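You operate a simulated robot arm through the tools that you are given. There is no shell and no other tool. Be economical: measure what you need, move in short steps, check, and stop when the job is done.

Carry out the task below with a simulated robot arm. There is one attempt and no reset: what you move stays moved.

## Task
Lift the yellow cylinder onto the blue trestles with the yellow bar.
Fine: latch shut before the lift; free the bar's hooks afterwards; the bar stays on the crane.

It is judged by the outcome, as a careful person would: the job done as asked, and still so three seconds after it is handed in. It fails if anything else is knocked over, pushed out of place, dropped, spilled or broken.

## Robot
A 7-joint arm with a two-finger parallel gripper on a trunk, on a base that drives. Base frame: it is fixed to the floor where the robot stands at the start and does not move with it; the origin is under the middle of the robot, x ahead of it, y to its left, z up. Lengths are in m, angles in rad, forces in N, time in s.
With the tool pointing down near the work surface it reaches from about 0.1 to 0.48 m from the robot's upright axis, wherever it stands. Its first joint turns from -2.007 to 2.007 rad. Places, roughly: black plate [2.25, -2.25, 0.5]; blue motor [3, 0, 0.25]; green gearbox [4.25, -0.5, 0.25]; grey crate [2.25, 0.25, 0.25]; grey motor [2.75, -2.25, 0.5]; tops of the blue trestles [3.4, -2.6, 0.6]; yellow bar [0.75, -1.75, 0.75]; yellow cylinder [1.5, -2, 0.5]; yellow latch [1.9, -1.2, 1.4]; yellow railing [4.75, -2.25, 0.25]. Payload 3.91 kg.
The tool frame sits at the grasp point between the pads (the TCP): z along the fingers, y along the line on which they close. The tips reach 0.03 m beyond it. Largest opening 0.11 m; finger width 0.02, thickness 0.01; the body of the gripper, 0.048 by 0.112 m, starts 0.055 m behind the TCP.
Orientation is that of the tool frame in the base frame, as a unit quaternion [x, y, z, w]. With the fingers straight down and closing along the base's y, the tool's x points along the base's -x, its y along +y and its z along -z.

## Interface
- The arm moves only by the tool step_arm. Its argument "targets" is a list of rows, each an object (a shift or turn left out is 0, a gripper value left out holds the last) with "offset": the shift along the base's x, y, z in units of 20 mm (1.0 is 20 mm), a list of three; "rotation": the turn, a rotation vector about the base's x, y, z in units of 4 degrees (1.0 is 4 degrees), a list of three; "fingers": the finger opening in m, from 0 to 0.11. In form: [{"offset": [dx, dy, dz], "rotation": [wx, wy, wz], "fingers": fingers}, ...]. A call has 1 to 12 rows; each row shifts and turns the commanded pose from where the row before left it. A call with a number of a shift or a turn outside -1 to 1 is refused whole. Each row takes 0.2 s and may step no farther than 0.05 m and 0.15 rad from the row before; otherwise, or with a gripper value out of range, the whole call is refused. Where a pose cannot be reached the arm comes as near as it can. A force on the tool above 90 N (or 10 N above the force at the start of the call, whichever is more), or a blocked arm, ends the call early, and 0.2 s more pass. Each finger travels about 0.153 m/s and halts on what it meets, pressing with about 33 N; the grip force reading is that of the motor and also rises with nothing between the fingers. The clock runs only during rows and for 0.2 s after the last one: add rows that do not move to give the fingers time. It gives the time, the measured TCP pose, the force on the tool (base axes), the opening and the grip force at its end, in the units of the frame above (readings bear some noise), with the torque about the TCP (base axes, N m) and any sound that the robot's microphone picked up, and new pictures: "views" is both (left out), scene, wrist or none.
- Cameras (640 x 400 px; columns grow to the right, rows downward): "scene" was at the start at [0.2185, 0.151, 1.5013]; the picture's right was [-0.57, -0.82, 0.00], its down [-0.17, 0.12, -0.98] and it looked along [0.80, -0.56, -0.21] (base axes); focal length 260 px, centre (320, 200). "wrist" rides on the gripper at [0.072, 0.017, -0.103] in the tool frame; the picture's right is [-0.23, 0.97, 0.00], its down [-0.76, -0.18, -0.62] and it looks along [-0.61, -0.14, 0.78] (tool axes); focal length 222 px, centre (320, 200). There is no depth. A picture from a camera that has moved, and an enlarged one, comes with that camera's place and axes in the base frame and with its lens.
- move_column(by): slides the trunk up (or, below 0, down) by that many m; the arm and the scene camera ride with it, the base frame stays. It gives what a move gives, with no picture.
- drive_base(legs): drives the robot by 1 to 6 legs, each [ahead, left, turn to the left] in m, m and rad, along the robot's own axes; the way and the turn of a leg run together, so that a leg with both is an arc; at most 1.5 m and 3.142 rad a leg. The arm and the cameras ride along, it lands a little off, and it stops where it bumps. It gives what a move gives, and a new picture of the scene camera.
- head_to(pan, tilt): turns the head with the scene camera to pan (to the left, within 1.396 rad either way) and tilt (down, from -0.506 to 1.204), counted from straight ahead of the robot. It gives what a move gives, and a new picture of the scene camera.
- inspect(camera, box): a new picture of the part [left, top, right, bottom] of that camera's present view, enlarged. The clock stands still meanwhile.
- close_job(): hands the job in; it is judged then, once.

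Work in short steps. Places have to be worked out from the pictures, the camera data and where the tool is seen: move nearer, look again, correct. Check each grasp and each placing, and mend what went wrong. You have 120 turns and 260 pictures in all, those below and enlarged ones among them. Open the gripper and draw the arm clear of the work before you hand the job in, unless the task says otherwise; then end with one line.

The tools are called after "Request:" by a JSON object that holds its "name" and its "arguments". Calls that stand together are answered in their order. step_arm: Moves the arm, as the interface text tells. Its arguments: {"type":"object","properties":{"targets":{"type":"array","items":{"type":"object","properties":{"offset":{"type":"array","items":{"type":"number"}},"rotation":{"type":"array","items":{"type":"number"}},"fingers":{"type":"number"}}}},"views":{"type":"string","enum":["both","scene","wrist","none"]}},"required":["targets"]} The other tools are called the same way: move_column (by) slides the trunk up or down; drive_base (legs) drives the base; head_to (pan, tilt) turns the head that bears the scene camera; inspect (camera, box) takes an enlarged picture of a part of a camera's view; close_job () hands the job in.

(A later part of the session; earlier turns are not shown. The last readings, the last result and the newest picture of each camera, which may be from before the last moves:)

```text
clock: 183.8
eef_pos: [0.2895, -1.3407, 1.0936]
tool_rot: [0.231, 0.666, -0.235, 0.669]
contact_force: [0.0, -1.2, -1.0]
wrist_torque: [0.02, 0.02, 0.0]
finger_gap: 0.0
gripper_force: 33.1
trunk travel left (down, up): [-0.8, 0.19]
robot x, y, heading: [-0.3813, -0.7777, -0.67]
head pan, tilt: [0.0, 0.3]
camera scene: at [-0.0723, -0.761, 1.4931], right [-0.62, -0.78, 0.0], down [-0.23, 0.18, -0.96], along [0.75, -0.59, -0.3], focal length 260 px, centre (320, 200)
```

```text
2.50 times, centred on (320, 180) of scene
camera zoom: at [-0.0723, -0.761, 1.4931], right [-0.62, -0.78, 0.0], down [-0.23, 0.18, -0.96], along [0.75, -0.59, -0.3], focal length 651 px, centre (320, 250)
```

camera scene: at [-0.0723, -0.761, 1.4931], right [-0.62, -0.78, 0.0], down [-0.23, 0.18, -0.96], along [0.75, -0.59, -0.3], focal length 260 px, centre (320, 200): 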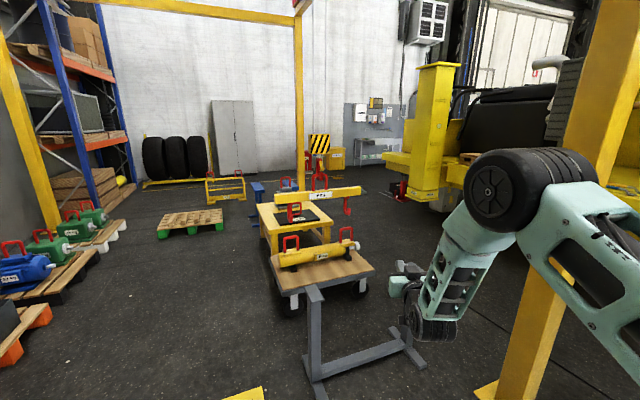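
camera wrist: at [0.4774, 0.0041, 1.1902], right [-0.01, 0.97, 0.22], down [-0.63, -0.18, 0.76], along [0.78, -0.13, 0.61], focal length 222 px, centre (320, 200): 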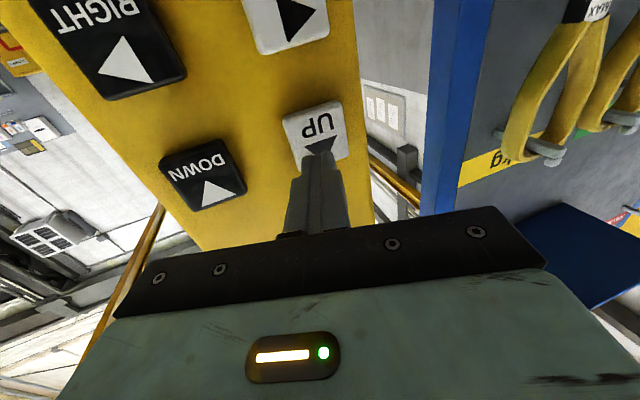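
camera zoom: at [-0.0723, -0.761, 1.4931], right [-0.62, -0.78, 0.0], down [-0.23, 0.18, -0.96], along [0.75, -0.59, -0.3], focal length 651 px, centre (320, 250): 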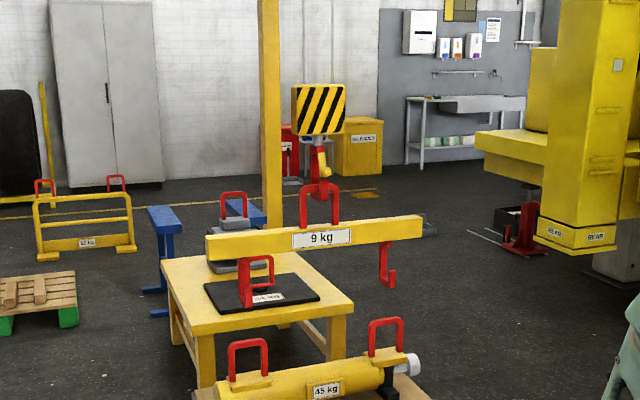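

Triangulation: bar hooks' centre ≈(1.502,-1.994), bottoms z≈0.73; cylinder handles' centre ≈(1.463,-1.965), tops z≈0.60. Hooks are ≈4.6 cm forward and ≈1.5 cm right; I want ≈9 cm forward. Back to the pendant for a short FWD.

Request:
{"name": "drive_base", "arguments": {"legs": [[0, 0, 0.67], [0, 0.78, 0], [0.07, 0, 0]]}}

Request:
{"name": "head_to", "arguments": {"pan": -0.75, "tilt": 0.213}}

```text
clock: 190.5
eef_pos: [0.572, -0.0231, 1.0933]
tool_rot: [0.006, 0.706, -0.009, 0.709]
contact_force: [0.3, -0.1, -0.1]
wrist_torque: [0.0, -0.01, -0.03]
finger_gap: 0.0
gripper_force: 32.9
trunk travel left (down, up): [-0.8, 0.19]
robot x, y, heading: [-0.3088, 0.0202, -0.024]
head pan, tilt: [0.0, 0.3]
camera scene: at [-0.0673, 0.2178, 1.4931], right [-0.02, -1.0, 0.0], down [-0.3, 0.01, -0.96], along [0.96, -0.02, -0.3], focal length 260 px, centre (320, 200)
```

scene: 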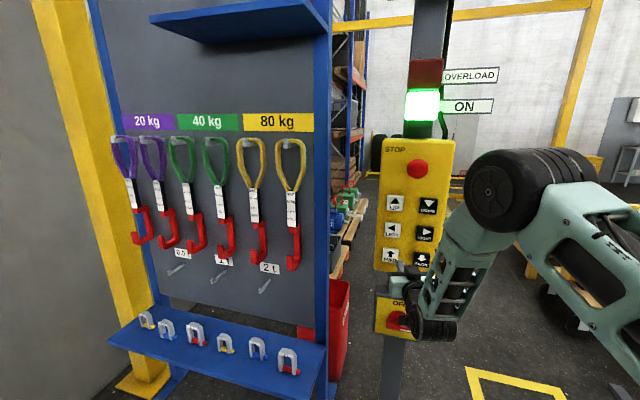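

```text
clock: 191.6
eef_pos: [0.5715, -0.0243, 1.093]
tool_rot: [0.005, 0.706, -0.007, 0.708]
contact_force: [-0.4, -0.4, 0.0]
wrist_torque: [0.03, -0.02, 0.02]
finger_gap: 0.0001
gripper_force: 33.2
trunk travel left (down, up): [-0.8, 0.19]
robot x, y, heading: [-0.3052, 0.0182, -0.02]
head pan, tilt: [-0.75, 0.213]
camera scene: at [-0.0934, 0.1547, 1.5012], right [-0.69, -0.72, 0.0], down [-0.15, 0.15, -0.98], along [0.7, -0.68, -0.21], focal length 260 px, centre (320, 200)
```

scene: 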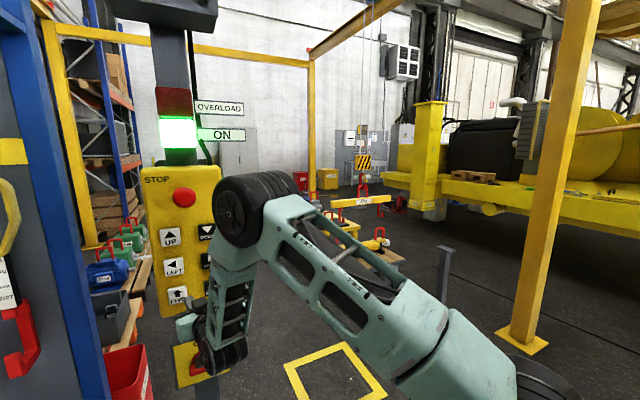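

FWD: align sideways 1.3 cm, approach, and short press.

Request:
{"name": "step_arm", "arguments": {"targets": [{"offset": [0.4, 0.65, 0]}, {"offset": [0.5, 0, 0]}, {"offset": [1, 0, 0]}, {"offset": [0.9, 0, 0]}, {}, {}, {}, {"offset": [-1, 0, 0]}, {"offset": [-0.9, 0, 0]}, {}, {}, {}], "views": "none"}}

Request:
{"name": "inspect", "arguments": {"camera": "scene", "box": [310, 140, 430, 270]}}

```text
clock: 194.2
eef_pos: [0.5878, -0.0107, 1.0935]
tool_rot: [0.004, 0.705, -0.007, 0.709]
contact_force: [0.7, 0.0, 0.7]
wrist_torque: [-0.02, 0.02, -0.02]
finger_gap: 0.0001
gripper_force: 33.1
trunk travel left (down, up): [-0.8, 0.19]
robot x, y, heading: [-0.3113, 0.0156, -0.014]
head pan, tilt: [-0.75, 0.213]
```

```text
3.08 times, centred on (370, 205) of scene
camera zoom: at [-0.0935, 0.1546, 1.5012], right [-0.7, -0.72, 0.0], down [-0.15, 0.15, -0.98], along [0.7, -0.68, -0.21], focal length 801 px, centre (166, 185)
```

zoom: 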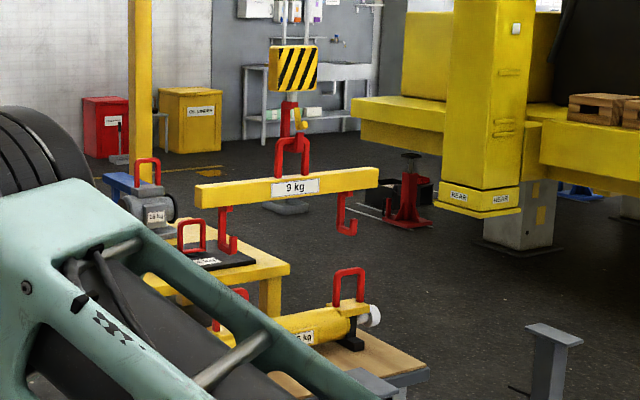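

Moved ≈2.5 cm. One more identical press for margin.

Request:
{"name": "step_arm", "arguments": {"targets": [{"offset": [1, 0, 0]}, {"offset": [0.9, 0, 0]}, {}, {}, {}, {"offset": [-1, 0, 0]}, {"offset": [-0.9, 0, 0]}, {}, {}, {}], "views": "none"}}

Request:
{"name": "inspect", "arguments": {"camera": "scene", "box": [310, 140, 430, 270]}}

```text
clock: 196.4
eef_pos: [0.5884, -0.0109, 1.0941]
tool_rot: [0.006, 0.706, -0.008, 0.708]
contact_force: [-0.3, -0.4, 0.1]
wrist_torque: [0.01, 0.01, 0.0]
finger_gap: 0.0
gripper_force: 32.9
trunk travel left (down, up): [-0.8, 0.19]
robot x, y, heading: [-0.3071, 0.0172, -0.018]
head pan, tilt: [-0.75, 0.213]
```

```text
3.08 times, centred on (370, 205) of scene
camera zoom: at [-0.0935, 0.1546, 1.5012], right [-0.7, -0.72, 0.0], down [-0.15, 0.15, -0.98], along [0.7, -0.68, -0.21], focal length 801 px, centre (166, 185)
```

zoom: 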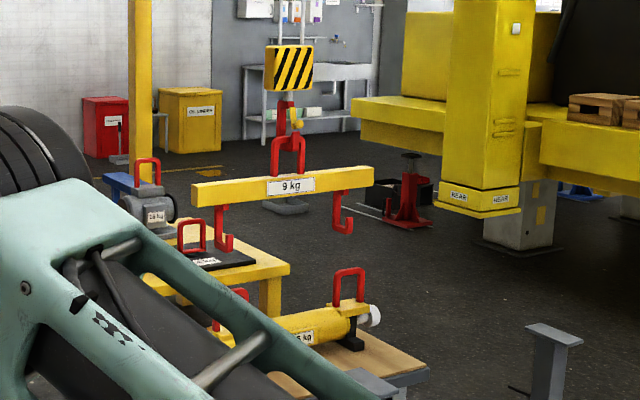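

Good. Now to DOWN; need ≈0.21 m.

Request:
{"name": "step_arm", "arguments": {"targets": [{"offset": [-1, 0, 1]}, {"offset": [-0.3, -1, 1]}, {"offset": [0, -1, 1]}, {"offset": [0, -1, 1]}, {"offset": [0, -1, 1]}, {"offset": [0, -0.75, 1]}, {"offset": [0, 0, 1]}, {"offset": [0, 0, 1]}, {"offset": [0, 0, 0.4]}], "views": "none"}}

Request:
{"name": "step_arm", "arguments": {"targets": [{"offset": [1, 0, 0]}, {"offset": [0.6, 0, 0]}, {}, {}, {}, {}, {}, {"offset": [-1, 0, 0]}, {"offset": [-0.6, 0, 0]}, {}], "views": "none"}}

Request:
{"name": "step_arm", "arguments": {"targets": [{"offset": [-0.2, 0, -1]}, {"offset": [0, 0, -1]}, {"offset": [0, 0, -1]}, {"offset": [0, 0, -1]}, {"offset": [0, 0, -1]}, {"offset": [0, 0, -1]}, {"offset": [0, 0, -1]}, {"offset": [0, 0, -1]}, {"offset": [0, 0, -0.4]}], "views": "scene"}}

Request:
{"name": "inspect", "arguments": {"camera": "scene", "box": [310, 140, 430, 270]}}

```text
clock: 198.4
eef_pos: [0.5626, -0.1043, 1.263]
tool_rot: [0.005, 0.706, -0.007, 0.708]
contact_force: [0.0, -0.8, -0.6]
wrist_torque: [0.03, -0.03, 0.0]
finger_gap: 0.0
gripper_force: 32.6
trunk travel left (down, up): [-0.8, 0.19]
robot x, y, heading: [-0.3061, 0.0214, -0.02]
head pan, tilt: [-0.75, 0.213]
```

```text
clock: 200.6
eef_pos: [0.5642, -0.1057, 1.2629]
tool_rot: [0.005, 0.705, -0.007, 0.709]
contact_force: [0.0, -0.2, -0.3]
wrist_torque: [0.03, -0.05, 0.03]
finger_gap: 0.0
gripper_force: 33.7
trunk travel left (down, up): [-0.8, 0.19]
robot x, y, heading: [-0.3084, 0.0182, -0.017]
head pan, tilt: [-0.75, 0.213]
```

```text
clock: 202.6
eef_pos: [0.559, -0.1076, 1.0934]
tool_rot: [0.004, 0.705, -0.007, 0.709]
contact_force: [-0.2, -0.5, 1.0]
wrist_torque: [-0.01, 0.05, 0.01]
finger_gap: 0.0003
gripper_force: 32.9
trunk travel left (down, up): [-0.8, 0.19]
robot x, y, heading: [-0.3062, 0.0169, -0.018]
head pan, tilt: [-0.75, 0.213]
camera scene: at [-0.0936, 0.1546, 1.5013], right [-0.7, -0.72, 0.0], down [-0.15, 0.15, -0.98], along [0.7, -0.68, -0.21], focal length 260 px, centre (320, 200)
```

scene: 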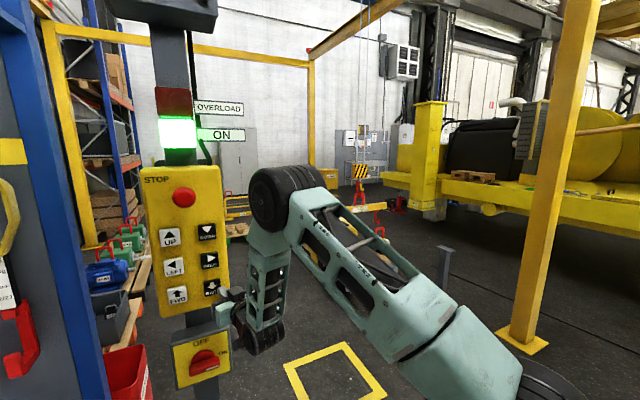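

```text
3.08 times, centred on (370, 205) of scene
camera zoom: at [-0.0936, 0.1546, 1.5013], right [-0.7, -0.72, 0.0], down [-0.15, 0.15, -0.98], along [0.7, -0.68, -0.21], focal length 801 px, centre (166, 185)
```

zoom: 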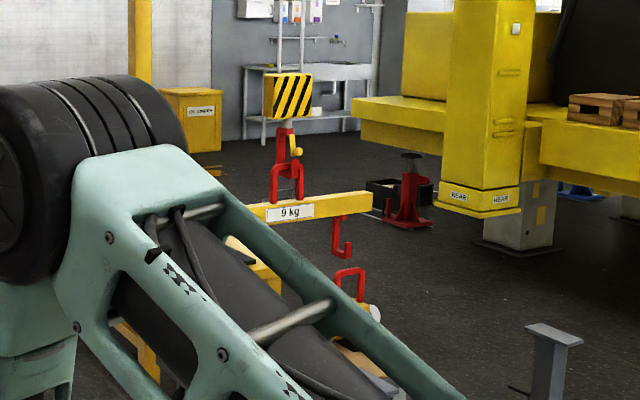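

Lowered ≈0.10 m; ≈0.12 m more. Repeat the same press.

Request:
{"name": "step_arm", "arguments": {"targets": [{"offset": [0.2, 0, 1]}, {"offset": [0, 0, 1]}, {"offset": [0, 0, 1]}, {"offset": [0, 0, 1]}, {"offset": [0, 0, 1]}, {"offset": [0, 0, 1]}, {"offset": [0, 0, 1]}, {"offset": [0, 0, 1]}, {"offset": [0, 0, 0.4]}], "views": "none"}}

Request:
{"name": "step_arm", "arguments": {"targets": [{"offset": [1, 0, 0]}, {"offset": [0.6, 0, 0]}, {}, {}, {}, {}, {}, {"offset": [-1, 0, 0]}, {"offset": [-0.6, 0, 0]}, {}], "views": "none"}}

Request:
{"name": "step_arm", "arguments": {"targets": [{"offset": [-0.2, 0, -1]}, {"offset": [0, 0, -1]}, {"offset": [0, 0, -1]}, {"offset": [0, 0, -1]}, {"offset": [0, 0, -1]}, {"offset": [0, 0, -1]}, {"offset": [0, 0, -1]}, {"offset": [0, 0, -1]}, {"offset": [0, 0, -0.4]}], "views": "none"}}

Request:
{"name": "inspect", "arguments": {"camera": "scene", "box": [350, 160, 420, 250]}}

```text
clock: 204.6
eef_pos: [0.5631, -0.1048, 1.262]
tool_rot: [0.006, 0.706, -0.008, 0.708]
contact_force: [0.9, 0.7, 0.9]
wrist_torque: [-0.04, 0.0, -0.01]
finger_gap: 0.0002
gripper_force: 33.0
trunk travel left (down, up): [-0.8, 0.19]
robot x, y, heading: [-0.3019, 0.0181, -0.016]
head pan, tilt: [-0.75, 0.213]
```

```text
clock: 206.8
eef_pos: [0.5643, -0.1055, 1.2624]
tool_rot: [0.006, 0.706, -0.008, 0.708]
contact_force: [-0.6, 1.3, 0.2]
wrist_torque: [-0.01, 0.03, 0.02]
finger_gap: 0.0
gripper_force: 33.3
trunk travel left (down, up): [-0.8, 0.19]
robot x, y, heading: [-0.3086, 0.0189, -0.021]
head pan, tilt: [-0.75, 0.213]
```

```text
clock: 208.8
eef_pos: [0.5587, -0.1052, 1.0942]
tool_rot: [0.006, 0.706, -0.008, 0.708]
contact_force: [0.5, -0.8, 0.4]
wrist_torque: [-0.02, 0.02, 0.03]
finger_gap: 0.0001
gripper_force: 33.3
trunk travel left (down, up): [-0.8, 0.19]
robot x, y, heading: [-0.303, 0.0165, -0.016]
head pan, tilt: [-0.75, 0.213]
```

```text
4.44 times, centred on (385, 205) of scene
camera zoom: at [-0.0936, 0.1546, 1.5013], right [-0.7, -0.72, 0.0], down [-0.15, 0.15, -0.98], along [0.7, -0.68, -0.21], focal length 1157 px, centre (31, 178)
```

zoom: 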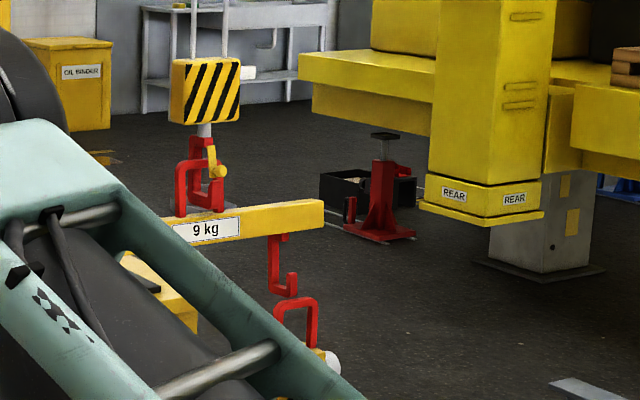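

The J hooks landed on top of the handles (bar is slack, resting). I must raise ≈0.1 m and go ≈5 cm farther FWD. To UP first.

Request:
{"name": "step_arm", "arguments": {"targets": [{"offset": [0, 1, 1]}, {"offset": [0, 1, 1]}, {"offset": [0, 1, 1]}, {"offset": [0, 1, 1]}, {"offset": [0, 0.75, 1]}, {"offset": [0, 0, 1]}, {"offset": [0.5, 0, 1]}, {"offset": [0.5, 0, 1]}, {"offset": [0.5, 0, 0.4]}], "views": "none"}}

Request:
{"name": "step_arm", "arguments": {"targets": [{"offset": [1, 0, 0]}, {"offset": [0.9, 0, 0]}, {}, {}, {}, {}, {}, {}, {"offset": [-1, 0, 0]}, {"offset": [-0.9, 0, 0]}, {}], "views": "none"}}

Request:
{"name": "step_arm", "arguments": {"targets": [{"offset": [0, 0, -1]}, {"offset": [0, 0, -1]}, {"offset": [0, 0, -1]}, {"offset": [0, 0, -1]}, {"offset": [0, 0, -1]}, {"offset": [0, 0, -1]}, {"offset": [0, 0, -1]}, {"offset": [0, 0, -1]}, {"offset": [0, 0, -0.4]}], "views": "none"}}

Request:
{"name": "inspect", "arguments": {"camera": "scene", "box": [320, 150, 420, 250]}}

```text
clock: 210.8
eef_pos: [0.5888, -0.0114, 1.2636]
tool_rot: [0.006, 0.706, -0.008, 0.708]
contact_force: [-0.6, -0.2, 0.7]
wrist_torque: [0.0, -0.04, -0.01]
finger_gap: 0.0
gripper_force: 33.0
trunk travel left (down, up): [-0.8, 0.19]
robot x, y, heading: [-0.3075, 0.0157, -0.016]
head pan, tilt: [-0.75, 0.213]
```

```text
clock: 213.2
eef_pos: [0.5886, -0.0126, 1.2632]
tool_rot: [0.007, 0.705, -0.01, 0.709]
contact_force: [0.7, 0.8, 0.4]
wrist_torque: [-0.02, -0.02, -0.03]
finger_gap: 0.0
gripper_force: 32.9
trunk travel left (down, up): [-0.8, 0.19]
robot x, y, heading: [-0.3043, 0.0173, -0.02]
head pan, tilt: [-0.75, 0.213]
```

```text
clock: 215.2
eef_pos: [0.5906, -0.0103, 1.0945]
tool_rot: [0.005, 0.706, -0.007, 0.709]
contact_force: [-0.6, 0.0, -0.1]
wrist_torque: [-0.03, 0.0, 0.0]
finger_gap: 0.0001
gripper_force: 32.8
trunk travel left (down, up): [-0.8, 0.19]
robot x, y, heading: [-0.3074, 0.0178, -0.02]
head pan, tilt: [-0.75, 0.213]
```

```text
4.00 times, centred on (370, 200) of scene
camera zoom: at [-0.0935, 0.1546, 1.5013], right [-0.7, -0.72, 0.0], down [-0.15, 0.15, -0.98], along [0.7, -0.68, -0.21], focal length 1042 px, centre (120, 200)
```

zoom: 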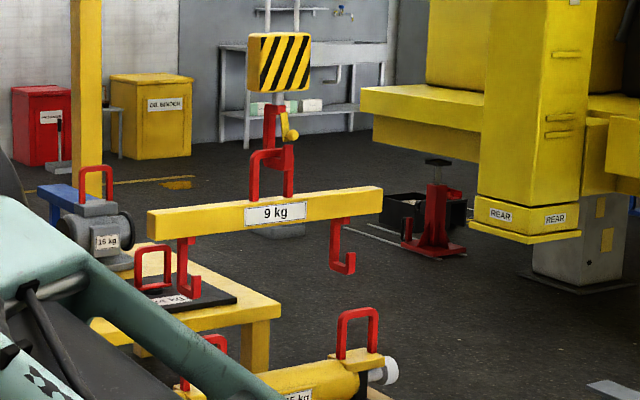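

Raised; bar hangs cleanly again. Two short FWD presses (~5 cm).

Request:
{"name": "step_arm", "arguments": {"targets": [{"offset": [1, 0, 0]}, {"offset": [0.85, 0, 0]}, {}, {}, {}, {}, {"offset": [-1, 0, 0]}, {"offset": [-0.85, 0, 0]}, {}, {}, {}], "views": "none"}}

Request:
{"name": "inspect", "arguments": {"camera": "scene", "box": [320, 150, 420, 250]}}

```text
clock: 217.6
eef_pos: [0.5904, -0.0119, 1.0923]
tool_rot: [0.006, 0.706, -0.008, 0.709]
contact_force: [0.7, -1.0, -0.4]
wrist_torque: [-0.02, 0.01, -0.01]
finger_gap: 0.0
gripper_force: 33.5
trunk travel left (down, up): [-0.8, 0.19]
robot x, y, heading: [-0.3086, 0.0193, -0.023]
head pan, tilt: [-0.75, 0.213]
```

```text
4.00 times, centred on (370, 200) of scene
camera zoom: at [-0.0935, 0.1546, 1.5012], right [-0.7, -0.72, 0.0], down [-0.15, 0.15, -0.98], along [0.7, -0.68, -0.21], focal length 1042 px, centre (120, 200)
```

zoom: 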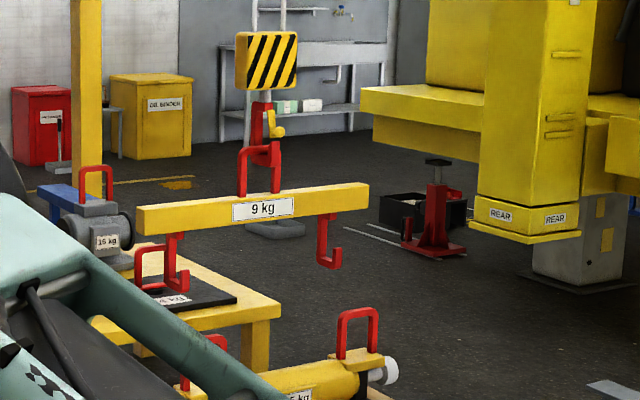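

Moved ≈5.7 cm; J hooks now ≈12 cm ahead of the handles, bottoms z≈0.70. DOWN ≈0.18 m: start with ≈0.15.

Request:
{"name": "step_arm", "arguments": {"targets": [{"offset": [-1, 0, 1]}, {"offset": [-0.4, -1, 1]}, {"offset": [0, -1, 1]}, {"offset": [0, -1, 1]}, {"offset": [0, -1, 1]}, {"offset": [0, -0.75, 1]}, {"offset": [0, 0, 1]}, {"offset": [0, 0, 1]}, {"offset": [0, 0, 0.4]}], "views": "none"}}

Request:
{"name": "step_arm", "arguments": {"targets": [{"offset": [1, 0, 0]}, {"offset": [0.6, 0, 0]}, {}, {}, {}, {}, {}, {}, {}, {"offset": [-1, 0, 0]}, {"offset": [-0.6, 0, 0]}, {}], "views": "none"}}

Request:
{"name": "step_arm", "arguments": {"targets": [{"offset": [-0.2, 0, -1]}, {"offset": [0, 0, -1]}, {"offset": [0, 0, -1]}, {"offset": [0, 0, -1]}, {"offset": [0, 0, -1]}, {"offset": [0, 0, -1]}, {"offset": [0, 0, -1]}, {"offset": [0, 0, -1]}, {"offset": [0, 0, -0.4]}], "views": "none"}}

Request:
{"name": "inspect", "arguments": {"camera": "scene", "box": [330, 160, 420, 250]}}

```text
clock: 219.6
eef_pos: [0.5622, -0.1065, 1.2623]
tool_rot: [0.005, 0.705, -0.008, 0.709]
contact_force: [0.3, 0.7, -0.1]
wrist_torque: [-0.01, -0.03, 0.01]
finger_gap: 0.0
gripper_force: 32.9
trunk travel left (down, up): [-0.8, 0.19]
robot x, y, heading: [-0.3095, 0.0193, -0.017]
head pan, tilt: [-0.75, 0.213]
```

```text
clock: 222.2
eef_pos: [0.563, -0.1078, 1.2653]
tool_rot: [0.005, 0.705, -0.008, 0.709]
contact_force: [0.0, 0.2, 0.5]
wrist_torque: [-0.01, -0.01, 0.03]
finger_gap: 0.0
gripper_force: 33.2
trunk travel left (down, up): [-0.8, 0.19]
robot x, y, heading: [-0.3066, 0.0165, -0.016]
head pan, tilt: [-0.75, 0.213]
```

```text
clock: 224.2
eef_pos: [0.5573, -0.1068, 1.0941]
tool_rot: [0.005, 0.706, -0.006, 0.708]
contact_force: [-0.8, -0.6, -0.1]
wrist_torque: [0.0, 0.01, 0.01]
finger_gap: 0.0
gripper_force: 33.0
trunk travel left (down, up): [-0.8, 0.19]
robot x, y, heading: [-0.3099, 0.0192, -0.023]
head pan, tilt: [-0.75, 0.213]
```

```text
4.44 times, centred on (375, 205) of scene
camera zoom: at [-0.0936, 0.1546, 1.5013], right [-0.7, -0.72, 0.0], down [-0.15, 0.15, -0.98], along [0.7, -0.68, -0.21], focal length 1157 px, centre (76, 178)
```

zoom: 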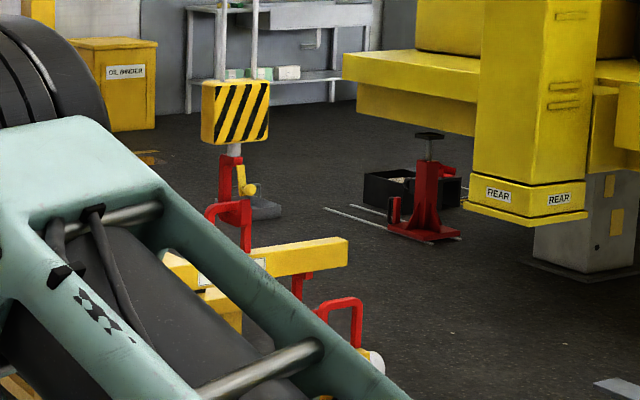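

The J hooks are down behind the handles. I swing the arm left for a clear look.

Request:
{"name": "step_arm", "arguments": {"targets": [{"offset": [0, 1, 0]}, {"offset": [0, 1, 0]}, {"offset": [0, 1, 0]}, {"offset": [0, 1, 0]}, {"offset": [0, 0.75, 0]}], "views": "none"}}

Request:
{"name": "inspect", "arguments": {"camera": "scene", "box": [320, 160, 410, 260]}}

Request:
{"name": "inspect", "arguments": {"camera": "scene", "box": [352, 200, 402, 250]}}

```text
clock: 225.4
eef_pos: [0.5578, -0.0094, 1.0909]
tool_rot: [0.006, 0.705, -0.009, 0.709]
contact_force: [0.7, 0.0, 1.5]
wrist_torque: [0.01, -0.01, 0.01]
finger_gap: 0.0002
gripper_force: 32.8
trunk travel left (down, up): [-0.8, 0.19]
robot x, y, heading: [-0.3125, 0.0169, -0.023]
head pan, tilt: [-0.75, 0.213]
```

```text
4.00 times, centred on (365, 210) of scene
camera zoom: at [-0.0935, 0.1544, 1.5013], right [-0.7, -0.72, 0.0], down [-0.15, 0.15, -0.98], along [0.7, -0.68, -0.21], focal length 1042 px, centre (140, 160)
```

zoom: 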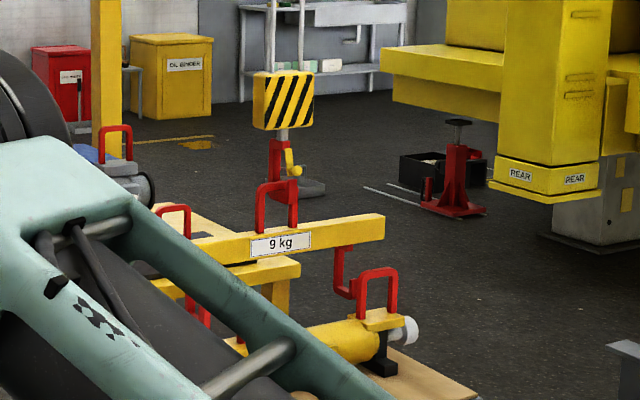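

```text
8.00 times, centred on (377, 225) of scene
camera zoom: at [-0.0935, 0.1544, 1.5013], right [-0.7, -0.72, 0.0], down [-0.15, 0.15, -0.98], along [0.7, -0.68, -0.21], focal length 2083 px, centre (-136, 0)
```

zoom: 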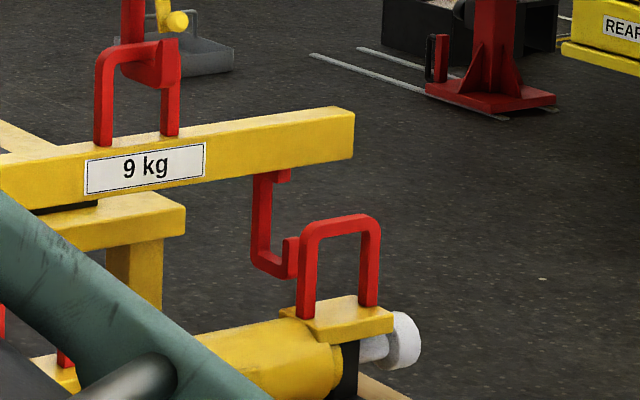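

Geometry is good: after ≈0.11 m BACK the lips will pass centrally, ≈3.5 cm under the crossbars but only ≈1 cm above the plates. I raise ≈1 cm with a short UP tap first.

Request:
{"name": "step_arm", "arguments": {"targets": [{"offset": [0.6, 0, 1]}, {"offset": [1, 0, 1]}, {"offset": [0, 0, 1]}, {"offset": [0, 0, 1]}, {"offset": [0, 0, 1]}, {"offset": [0, 0, 1]}, {"offset": [0, 0, 1]}, {"offset": [0, 0, 1]}, {"offset": [0, 0, 0.6]}], "views": "none"}}

Request:
{"name": "step_arm", "arguments": {"targets": [{"offset": [1, 0, 0]}, {"offset": [0.9, 0, 0]}, {}, {"offset": [-1, 0, 0]}, {"offset": [-0.9, 0, 0]}, {}], "views": "none"}}

Request:
{"name": "step_arm", "arguments": {"targets": [{"offset": [0, 0, -1]}, {"offset": [0, 0, -1]}, {"offset": [0, 0, -1]}, {"offset": [0, 0, -1]}, {"offset": [0, 0, -1]}, {"offset": [0, 0, -1]}, {"offset": [0, 0, -1]}, {"offset": [0, 0, -1]}, {"offset": [0, 0, -0.5]}], "views": "none"}}

Request:
{"name": "inspect", "arguments": {"camera": "scene", "box": [352, 200, 402, 250]}}

```text
clock: 227.4
eef_pos: [0.5889, -0.0113, 1.267]
tool_rot: [0.006, 0.706, -0.008, 0.709]
contact_force: [-1.1, 0.1, 1.2]
wrist_torque: [0.02, 0.0, 0.01]
finger_gap: 0.0001
gripper_force: 33.0
trunk travel left (down, up): [-0.8, 0.19]
robot x, y, heading: [-0.3034, 0.0182, -0.014]
head pan, tilt: [-0.75, 0.213]
```

```text
clock: 228.8
eef_pos: [0.5912, -0.0103, 1.2652]
tool_rot: [0.006, 0.706, -0.009, 0.709]
contact_force: [0.3, 0.6, 0.5]
wrist_torque: [0.01, 0.02, -0.01]
finger_gap: 0.0
gripper_force: 33.2
trunk travel left (down, up): [-0.8, 0.19]
robot x, y, heading: [-0.3049, 0.017, -0.015]
head pan, tilt: [-0.75, 0.213]
```

```text
clock: 230.8
eef_pos: [0.591, -0.0115, 1.0959]
tool_rot: [0.006, 0.705, -0.008, 0.709]
contact_force: [-0.4, 0.3, 0.7]
wrist_torque: [-0.06, -0.01, -0.01]
finger_gap: 0.0002
gripper_force: 33.2
trunk travel left (down, up): [-0.8, 0.19]
robot x, y, heading: [-0.3102, 0.0158, -0.017]
head pan, tilt: [-0.75, 0.213]
```

```text
8.00 times, centred on (377, 225) of scene
camera zoom: at [-0.0936, 0.1546, 1.5013], right [-0.7, -0.72, 0.0], down [-0.15, 0.15, -0.98], along [0.7, -0.68, -0.21], focal length 2083 px, centre (-136, 0)
```

zoom: 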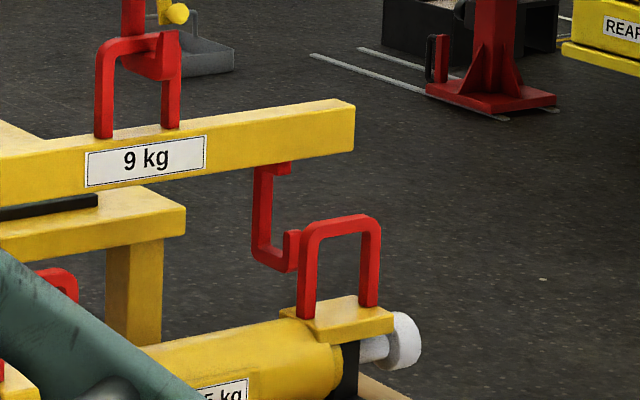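

Good. Now BACK: press with ~6 rows and look.

Request:
{"name": "step_arm", "arguments": {"targets": [{"offset": [-1, -1, 0]}, {"offset": [-0.65, -1, 0]}, {"offset": [0, -1, 0]}, {"offset": [0, -1, 0]}, {"offset": [0, -0.75, 0]}], "views": "none"}}

Request:
{"name": "step_arm", "arguments": {"targets": [{"offset": [1, 0, 0]}, {"offset": [0.85, 0, 0]}, {}, {}, {}, {}, {"offset": [-1, 0, 0]}, {"offset": [-0.85, 0, 0]}, {}, {}, {}], "views": "none"}}

Request:
{"name": "inspect", "arguments": {"camera": "scene", "box": [352, 200, 402, 250]}}

```text
clock: 232.0
eef_pos: [0.557, -0.1044, 1.0959]
tool_rot: [0.005, 0.706, -0.008, 0.709]
contact_force: [0.3, 1.0, -0.4]
wrist_torque: [0.01, -0.03, -0.01]
finger_gap: 0.0
gripper_force: 33.1
trunk travel left (down, up): [-0.8, 0.19]
robot x, y, heading: [-0.3073, 0.0128, -0.019]
head pan, tilt: [-0.75, 0.213]
```

```text
clock: 234.4
eef_pos: [0.5554, -0.106, 1.0932]
tool_rot: [0.006, 0.706, -0.008, 0.708]
contact_force: [0.1, 0.6, -0.4]
wrist_torque: [0.0, -0.04, 0.02]
finger_gap: 0.0
gripper_force: 32.8
trunk travel left (down, up): [-0.8, 0.19]
robot x, y, heading: [-0.3061, 0.017, -0.02]
head pan, tilt: [-0.75, 0.213]
```

```text
8.00 times, centred on (377, 225) of scene
camera zoom: at [-0.0935, 0.1546, 1.5012], right [-0.7, -0.72, 0.0], down [-0.15, 0.15, -0.98], along [0.7, -0.68, -0.21], focal length 2083 px, centre (-136, 0)
```

zoom: 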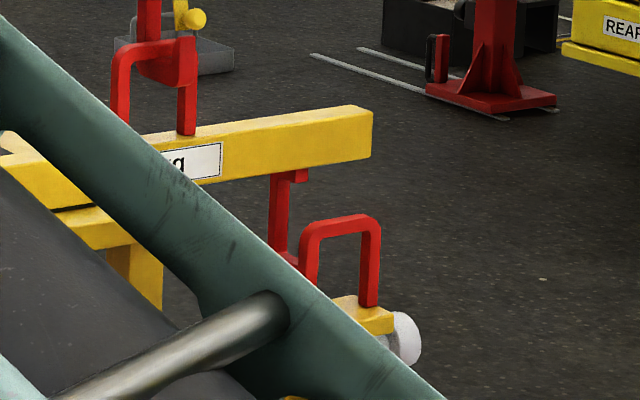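

Moved ≈4 cm, no contact. Same again.

Request:
{"name": "step_arm", "arguments": {"targets": [{"offset": [1, 0, 0]}, {"offset": [0.85, 0, 0]}, {}, {}, {}, {}, {"offset": [-1, 0, 0]}, {"offset": [-0.85, 0, 0]}, {}, {}, {}], "views": "none"}}

Request:
{"name": "inspect", "arguments": {"camera": "scene", "box": [352, 200, 402, 250]}}

```text
clock: 236.8
eef_pos: [0.556, -0.1059, 1.0932]
tool_rot: [0.005, 0.706, -0.008, 0.709]
contact_force: [-0.4, -0.1, 0.1]
wrist_torque: [0.05, -0.02, -0.01]
finger_gap: 0.0002
gripper_force: 32.9
trunk travel left (down, up): [-0.8, 0.19]
robot x, y, heading: [-0.3059, 0.0177, -0.018]
head pan, tilt: [-0.75, 0.213]
```

```text
8.00 times, centred on (377, 225) of scene
camera zoom: at [-0.0935, 0.1546, 1.5012], right [-0.7, -0.72, 0.0], down [-0.15, 0.15, -0.98], along [0.7, -0.68, -0.21], focal length 2083 px, centre (-136, 0)
```

zoom: 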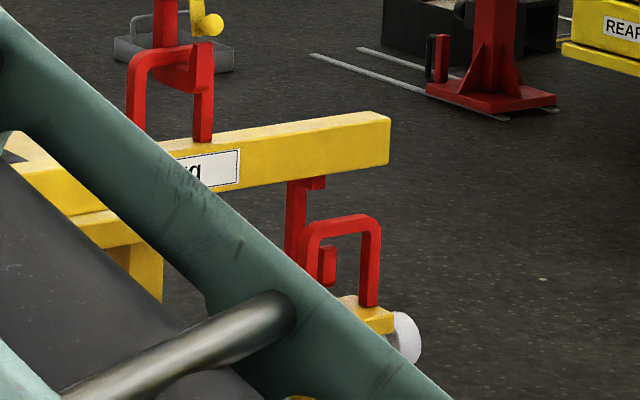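

The lip is visible within the handle opening, below the crossbar. Once more.

Request:
{"name": "step_arm", "arguments": {"targets": [{"offset": [1, 0, 0]}, {"offset": [0.85, 0, 0]}, {}, {}, {}, {}, {"offset": [-1, 0, 0]}, {"offset": [-0.85, 0, 0]}, {}, {}, {}], "views": "none"}}

Request:
{"name": "inspect", "arguments": {"camera": "scene", "box": [352, 200, 402, 250]}}

```text
clock: 239.2
eef_pos: [0.5569, -0.1041, 1.0973]
tool_rot: [0.006, 0.706, -0.008, 0.709]
contact_force: [-0.3, 0.5, -0.1]
wrist_torque: [0.02, 0.01, -0.01]
finger_gap: 0.0
gripper_force: 32.6
trunk travel left (down, up): [-0.8, 0.19]
robot x, y, heading: [-0.3032, 0.0184, -0.018]
head pan, tilt: [-0.75, 0.213]
```

```text
8.00 times, centred on (377, 225) of scene
camera zoom: at [-0.0935, 0.1546, 1.5012], right [-0.7, -0.72, 0.0], down [-0.15, 0.15, -0.98], along [0.7, -0.68, -0.21], focal length 2083 px, centre (-136, 0)
```

zoom: 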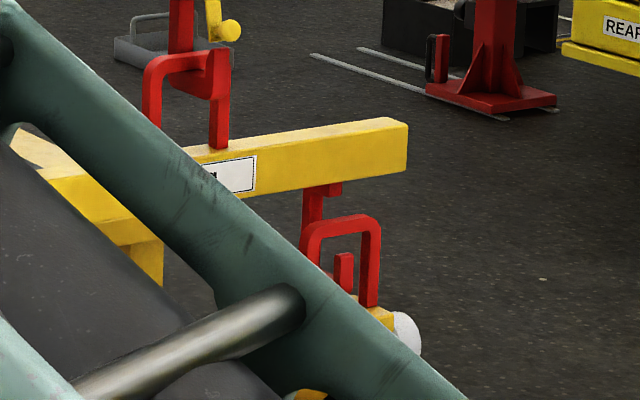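

The lip is about in the handle plane; one more press brings it through.

Request:
{"name": "step_arm", "arguments": {"targets": [{"offset": [1, 0, 0]}, {"offset": [0.85, 0, 0]}, {}, {}, {}, {}, {"offset": [-1, 0, 0]}, {"offset": [-0.85, 0, 0]}, {}, {}, {}], "views": "none"}}

Request:
{"name": "step_arm", "arguments": {"targets": [{"offset": [0, 1, 0]}, {"offset": [0, 1, 0]}, {"offset": [0, 1, 0]}, {"offset": [0.5, 1, 0]}, {"offset": [1, 0.75, 0]}], "views": "none"}}

Request:
{"name": "inspect", "arguments": {"camera": "scene", "box": [352, 200, 402, 250]}}

Request:
{"name": "inspect", "arguments": {"camera": "scene", "box": [320, 170, 410, 270]}}

```text
clock: 241.6
eef_pos: [0.5587, -0.1034, 1.0951]
tool_rot: [0.005, 0.705, -0.007, 0.709]
contact_force: [0.1, -0.7, -1.1]
wrist_torque: [-0.03, 0.02, 0.01]
finger_gap: 0.0
gripper_force: 32.8
trunk travel left (down, up): [-0.8, 0.19]
robot x, y, heading: [-0.3063, 0.0183, -0.016]
head pan, tilt: [-0.75, 0.213]
```

```text
clock: 242.8
eef_pos: [0.5876, -0.0124, 1.0965]
tool_rot: [0.005, 0.705, -0.009, 0.709]
contact_force: [-0.3, -0.3, -0.1]
wrist_torque: [-0.02, 0.0, 0.03]
finger_gap: 0.0
gripper_force: 32.8
trunk travel left (down, up): [-0.8, 0.19]
robot x, y, heading: [-0.307, 0.0173, -0.02]
head pan, tilt: [-0.75, 0.213]
```

```text
8.00 times, centred on (377, 225) of scene
camera zoom: at [-0.0936, 0.1544, 1.5013], right [-0.7, -0.72, 0.0], down [-0.15, 0.15, -0.98], along [0.7, -0.68, -0.21], focal length 2083 px, centre (-136, 0)
```

zoom: 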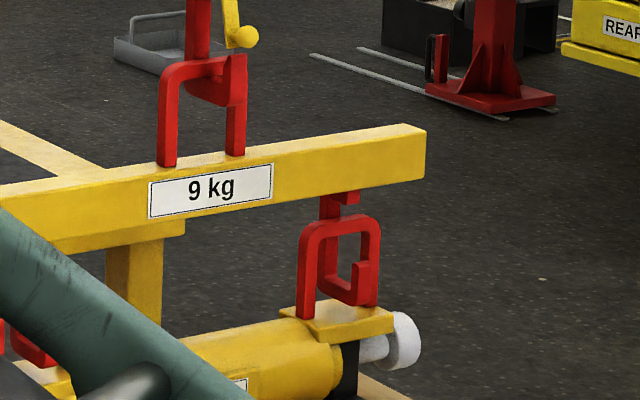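

```text
4.00 times, centred on (365, 220) of scene
camera zoom: at [-0.0936, 0.1544, 1.5013], right [-0.7, -0.72, 0.0], down [-0.15, 0.15, -0.98], along [0.7, -0.68, -0.21], focal length 1042 px, centre (140, 120)
```

zoom: 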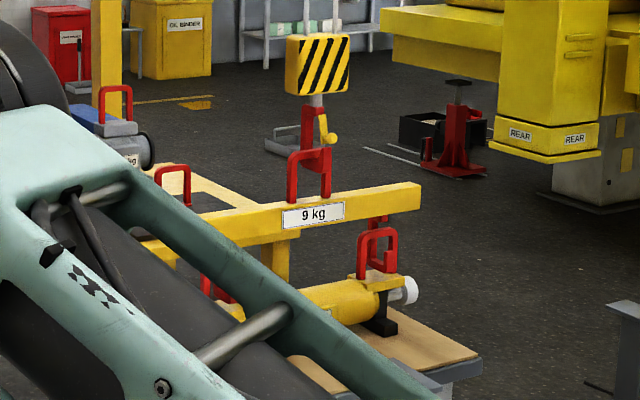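

The right J is through its handle, lip in front. I raise with UP ≈5 cm to engage, then check both sides.

Request:
{"name": "step_arm", "arguments": {"targets": [{"offset": [0, 0, 1]}, {"offset": [0, 0, 1]}, {"offset": [0, 0, 1]}, {"offset": [0, 0, 1]}, {"offset": [0, 0, 1]}, {"offset": [0, 0, 1]}, {"offset": [0, 0, 1]}, {"offset": [0, 0, 1]}, {"offset": [0, 0, 0.4]}], "views": "none"}}

Request:
{"name": "step_arm", "arguments": {"targets": [{"offset": [1, 0, 0]}, {"offset": [0.95, 0, 0]}, {}, {}, {}, {"offset": [-1, 0, 0]}, {"offset": [-0.95, 0, 0]}, {}, {}], "views": "none"}}

Request:
{"name": "step_arm", "arguments": {"targets": [{"offset": [0, 0, -1]}, {"offset": [0, 0, -1]}, {"offset": [0, 0, -1]}, {"offset": [0, 0, -1]}, {"offset": [0, 0, -1]}, {"offset": [0, 0, -1]}, {"offset": [0, 0, -1]}, {"offset": [0, 0, -1]}, {"offset": [0, 0, -1]}, {"offset": [0, 0, -1]}, {"offset": [0, 0, -1]}, {"offset": [0, 0, -1]}], "views": "scene"}}

Request:
{"name": "inspect", "arguments": {"camera": "scene", "box": [320, 170, 410, 270]}}

```text
clock: 244.8
eef_pos: [0.5856, -0.0109, 1.2642]
tool_rot: [0.006, 0.706, -0.008, 0.709]
contact_force: [0.3, -0.6, 0.3]
wrist_torque: [0.03, -0.04, -0.03]
finger_gap: 0.0
gripper_force: 33.4
trunk travel left (down, up): [-0.8, 0.19]
robot x, y, heading: [-0.3049, 0.0121, -0.014]
head pan, tilt: [-0.75, 0.213]
```

```text
clock: 246.8
eef_pos: [0.5857, -0.0092, 1.2649]
tool_rot: [0.005, 0.706, -0.007, 0.708]
contact_force: [-1.0, 1.4, 0.3]
wrist_torque: [0.03, 0.0, -0.01]
finger_gap: 0.0
gripper_force: 32.9
trunk travel left (down, up): [-0.8, 0.19]
robot x, y, heading: [-0.3074, 0.0154, -0.02]
head pan, tilt: [-0.75, 0.213]
```

```text
clock: 249.4
eef_pos: [0.5848, -0.0104, 1.0234]
tool_rot: [0.005, 0.706, -0.007, 0.708]
contact_force: [0.6, 0.4, 0.3]
wrist_torque: [-0.02, 0.01, -0.01]
finger_gap: 0.0
gripper_force: 32.7
trunk travel left (down, up): [-0.8, 0.19]
robot x, y, heading: [-0.3065, 0.0209, -0.021]
head pan, tilt: [-0.75, 0.213]
camera scene: at [-0.0937, 0.1546, 1.5013], right [-0.7, -0.72, 0.0], down [-0.15, 0.15, -0.98], along [0.7, -0.68, -0.21], focal length 260 px, centre (320, 200)
```

scene: 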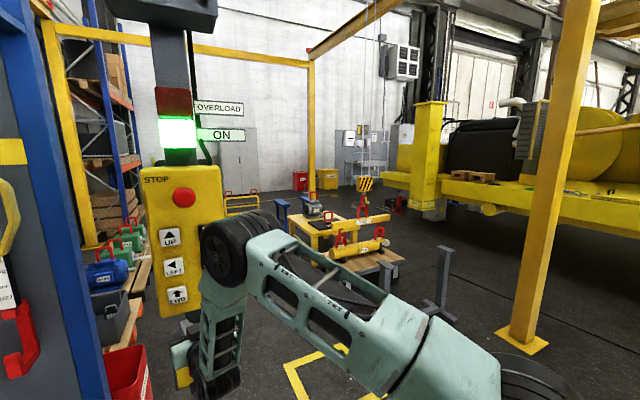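

```text
4.00 times, centred on (365, 220) of scene
camera zoom: at [-0.0937, 0.1546, 1.5013], right [-0.7, -0.72, 0.0], down [-0.15, 0.15, -0.98], along [0.7, -0.68, -0.21], focal length 1042 px, centre (140, 120)
```

zoom: 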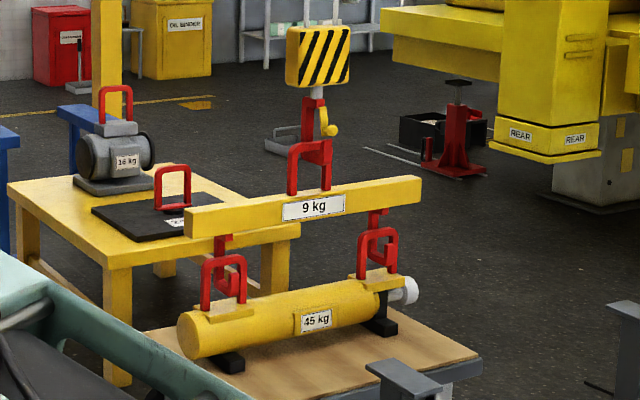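

Both hooks sit correctly in the handles and the latch is shut. Now lift: UP.

Request:
{"name": "step_arm", "arguments": {"targets": [{"offset": [0, 0, 1]}, {"offset": [0, 0, 1]}, {"offset": [0, 0, 1]}, {"offset": [0, 0, 1]}, {"offset": [0, 0, 1]}, {"offset": [0, 0, 1]}, {"offset": [0, 0, 1]}, {"offset": [0, 0, 1]}, {"offset": [0, 0, 1]}, {"offset": [0, 0, 1]}, {"offset": [0, 0, 1]}, {"offset": [0, 0, 1]}], "views": "none"}}

Request:
{"name": "step_arm", "arguments": {"targets": [{"offset": [1, 0, 0]}, {"offset": [1, 0, 0]}, {}, {}, {}, {}, {"offset": [-1, 0, 0]}, {"offset": [-1, 0, 0]}, {}, {}], "views": "scene"}}

```text
clock: 252.0
eef_pos: [0.5886, -0.0118, 1.2643]
tool_rot: [0.005, 0.705, -0.008, 0.709]
contact_force: [-0.3, 0.8, 0.4]
wrist_torque: [0.0, 0.02, -0.02]
finger_gap: 0.0
gripper_force: 32.9
trunk travel left (down, up): [-0.8, 0.19]
robot x, y, heading: [-0.305, 0.0172, -0.017]
head pan, tilt: [-0.75, 0.213]
```

```text
clock: 254.2
eef_pos: [0.5866, -0.0111, 1.2649]
tool_rot: [0.006, 0.706, -0.008, 0.708]
contact_force: [-0.5, 0.2, -0.7]
wrist_torque: [-0.02, -0.01, -0.03]
finger_gap: 0.0
gripper_force: 33.0
trunk travel left (down, up): [-0.8, 0.19]
robot x, y, heading: [-0.308, 0.0182, -0.014]
head pan, tilt: [-0.75, 0.213]
camera scene: at [-0.0935, 0.1546, 1.5013], right [-0.7, -0.72, 0.0], down [-0.15, 0.15, -0.98], along [0.7, -0.68, -0.21], focal length 260 px, centre (320, 200)
```

scene: 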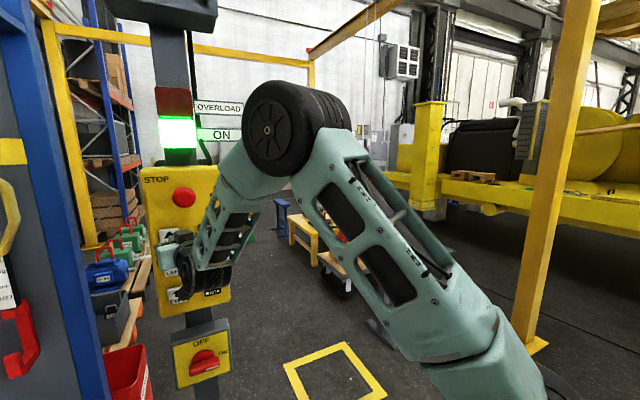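

No overload. I lower the arm to view the load.

Request:
{"name": "step_arm", "arguments": {"targets": [{"offset": [0, 0, -1]}, {"offset": [0, 0, -1]}, {"offset": [0, 0, -1]}, {"offset": [0, 0, -1]}, {"offset": [0, 0, -1]}, {"offset": [0, 0, -1]}, {"offset": [0, 0, -1]}, {"offset": [0, 0, -1]}, {"offset": [0, 0, -1]}, {"offset": [0, 0, -1]}, {"offset": [0, 0, -1]}, {"offset": [0, 0, -1]}], "views": "none"}}

Request:
{"name": "inspect", "arguments": {"camera": "scene", "box": [310, 150, 410, 270]}}

```text
clock: 256.8
eef_pos: [0.5878, -0.0117, 1.0249]
tool_rot: [0.004, 0.705, -0.007, 0.709]
contact_force: [0.0, -0.1, 0.4]
wrist_torque: [0.01, 0.01, -0.03]
finger_gap: 0.0
gripper_force: 33.2
trunk travel left (down, up): [-0.8, 0.19]
robot x, y, heading: [-0.3065, 0.018, -0.02]
head pan, tilt: [-0.75, 0.213]
```

```text
3.33 times, centred on (360, 210) of scene
camera zoom: at [-0.0937, 0.1546, 1.5013], right [-0.7, -0.72, 0.0], down [-0.15, 0.15, -0.98], along [0.7, -0.68, -0.21], focal length 868 px, centre (187, 167)
```

zoom: 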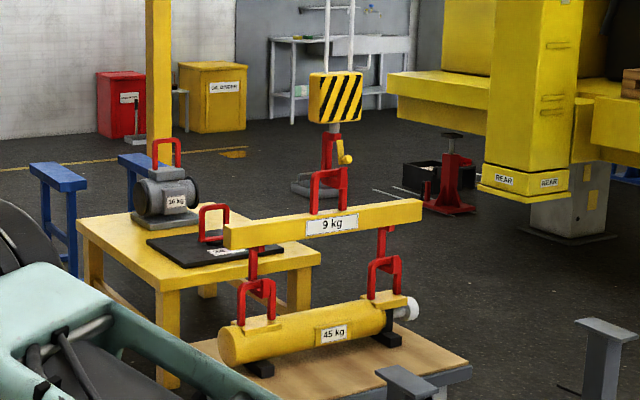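

Slack just taken up. Now a long UP; the load must clear the motor on the table (handle top ≈0.83), so I want ≈0.6 m.

Request:
{"name": "step_arm", "arguments": {"targets": [{"offset": [0, 0, 1]}, {"offset": [0, 0, 1]}, {"offset": [0, 0, 1]}, {"offset": [0, 0, 1]}, {"offset": [0, 0, 1]}, {"offset": [0, 0, 1]}, {"offset": [0, 0, 1]}, {"offset": [0, 0, 1]}, {"offset": [0, 0, 1]}, {"offset": [0, 0, 1]}, {"offset": [0, 0, 1]}, {"offset": [0, 0, 1]}], "views": "none"}}

Request:
{"name": "step_arm", "arguments": {"targets": [{"offset": [1, 0, 0]}, {"offset": [0.95, 0, 0]}, {}, {}, {}, {}, {}, {}, {}, {}, {"offset": [-1, 0, 0]}, {"offset": [-0.95, 0, 0]}], "views": "scene"}}

```text
clock: 259.4
eef_pos: [0.5865, -0.0109, 1.2641]
tool_rot: [0.006, 0.706, -0.008, 0.709]
contact_force: [0.4, -0.2, -0.2]
wrist_torque: [0.02, 0.02, 0.02]
finger_gap: 0.0
gripper_force: 33.8
trunk travel left (down, up): [-0.8, 0.19]
robot x, y, heading: [-0.3081, 0.0149, -0.016]
head pan, tilt: [-0.75, 0.213]
```

```text
clock: 262.0
eef_pos: [0.5875, -0.0118, 1.2663]
tool_rot: [0.006, 0.705, -0.009, 0.709]
contact_force: [-0.6, 0.3, -1.0]
wrist_torque: [-0.03, -0.01, 0.01]
finger_gap: 0.0002
gripper_force: 32.7
trunk travel left (down, up): [-0.8, 0.19]
robot x, y, heading: [-0.3078, 0.019, -0.017]
head pan, tilt: [-0.75, 0.213]
camera scene: at [-0.0929, 0.1545, 1.5013], right [-0.7, -0.72, 0.0], down [-0.15, 0.15, -0.98], along [0.7, -0.68, -0.21], focal length 260 px, centre (320, 200)
```

scene: 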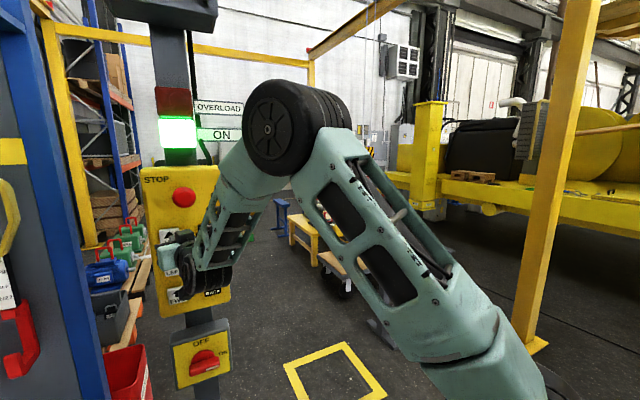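

Still green. Another same UP press, then view from the low arm pose.

Request:
{"name": "step_arm", "arguments": {"targets": [{"offset": [1, 0, 0]}, {"offset": [0.95, 0, 0]}, {}, {}, {}, {}, {}, {}, {}, {}, {"offset": [-1, 0, 0]}, {"offset": [-0.95, 0, 0]}], "views": "none"}}

Request:
{"name": "step_arm", "arguments": {"targets": [{"offset": [0, 0, -1]}, {"offset": [0, 0, -1]}, {"offset": [0, 0, -1]}, {"offset": [0, 0, -1]}, {"offset": [0, 0, -1]}, {"offset": [0, 0, -1]}, {"offset": [0, 0, -1]}, {"offset": [0, 0, -1]}, {"offset": [0, 0, -0.5]}], "views": "scene"}}

Request:
{"name": "inspect", "arguments": {"camera": "scene", "box": [290, 100, 430, 270]}}

```text
clock: 264.6
eef_pos: [0.5858, -0.0105, 1.266]
tool_rot: [0.006, 0.705, -0.008, 0.709]
contact_force: [0.1, -0.2, -0.7]
wrist_torque: [0.0, 0.01, -0.06]
finger_gap: 0.0
gripper_force: 33.4
trunk travel left (down, up): [-0.8, 0.19]
robot x, y, heading: [-0.3055, 0.0153, -0.018]
head pan, tilt: [-0.75, 0.213]
```

```text
clock: 266.6
eef_pos: [0.5882, -0.0087, 1.0932]
tool_rot: [0.006, 0.706, -0.008, 0.709]
contact_force: [-0.7, -0.4, 0.1]
wrist_torque: [0.01, 0.04, 0.04]
finger_gap: 0.0
gripper_force: 32.6
trunk travel left (down, up): [-0.8, 0.19]
robot x, y, heading: [-0.3057, 0.0174, -0.02]
head pan, tilt: [-0.75, 0.213]
camera scene: at [-0.0936, 0.1546, 1.5013], right [-0.7, -0.72, 0.0], down [-0.15, 0.15, -0.98], along [0.7, -0.68, -0.21], focal length 260 px, centre (320, 200)
```

scene: 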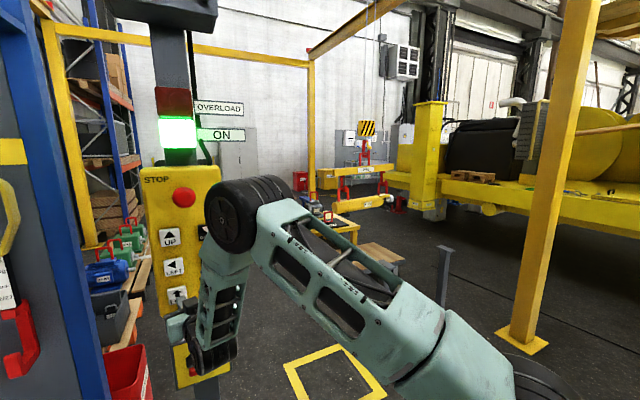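

```text
2.35 times, centred on (360, 185) of scene
camera zoom: at [-0.0936, 0.1546, 1.5013], right [-0.7, -0.72, 0.0], down [-0.15, 0.15, -0.98], along [0.7, -0.68, -0.21], focal length 613 px, centre (226, 235)
```

zoom: 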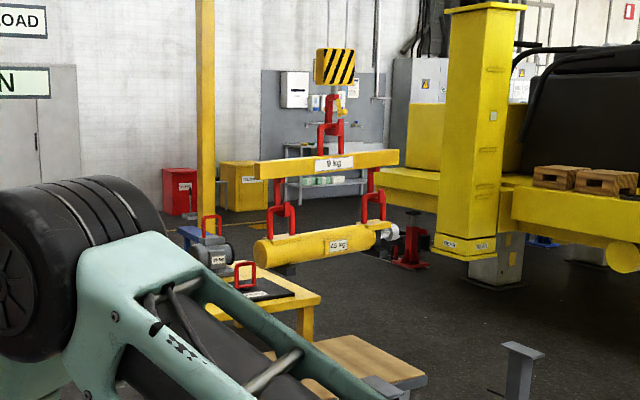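

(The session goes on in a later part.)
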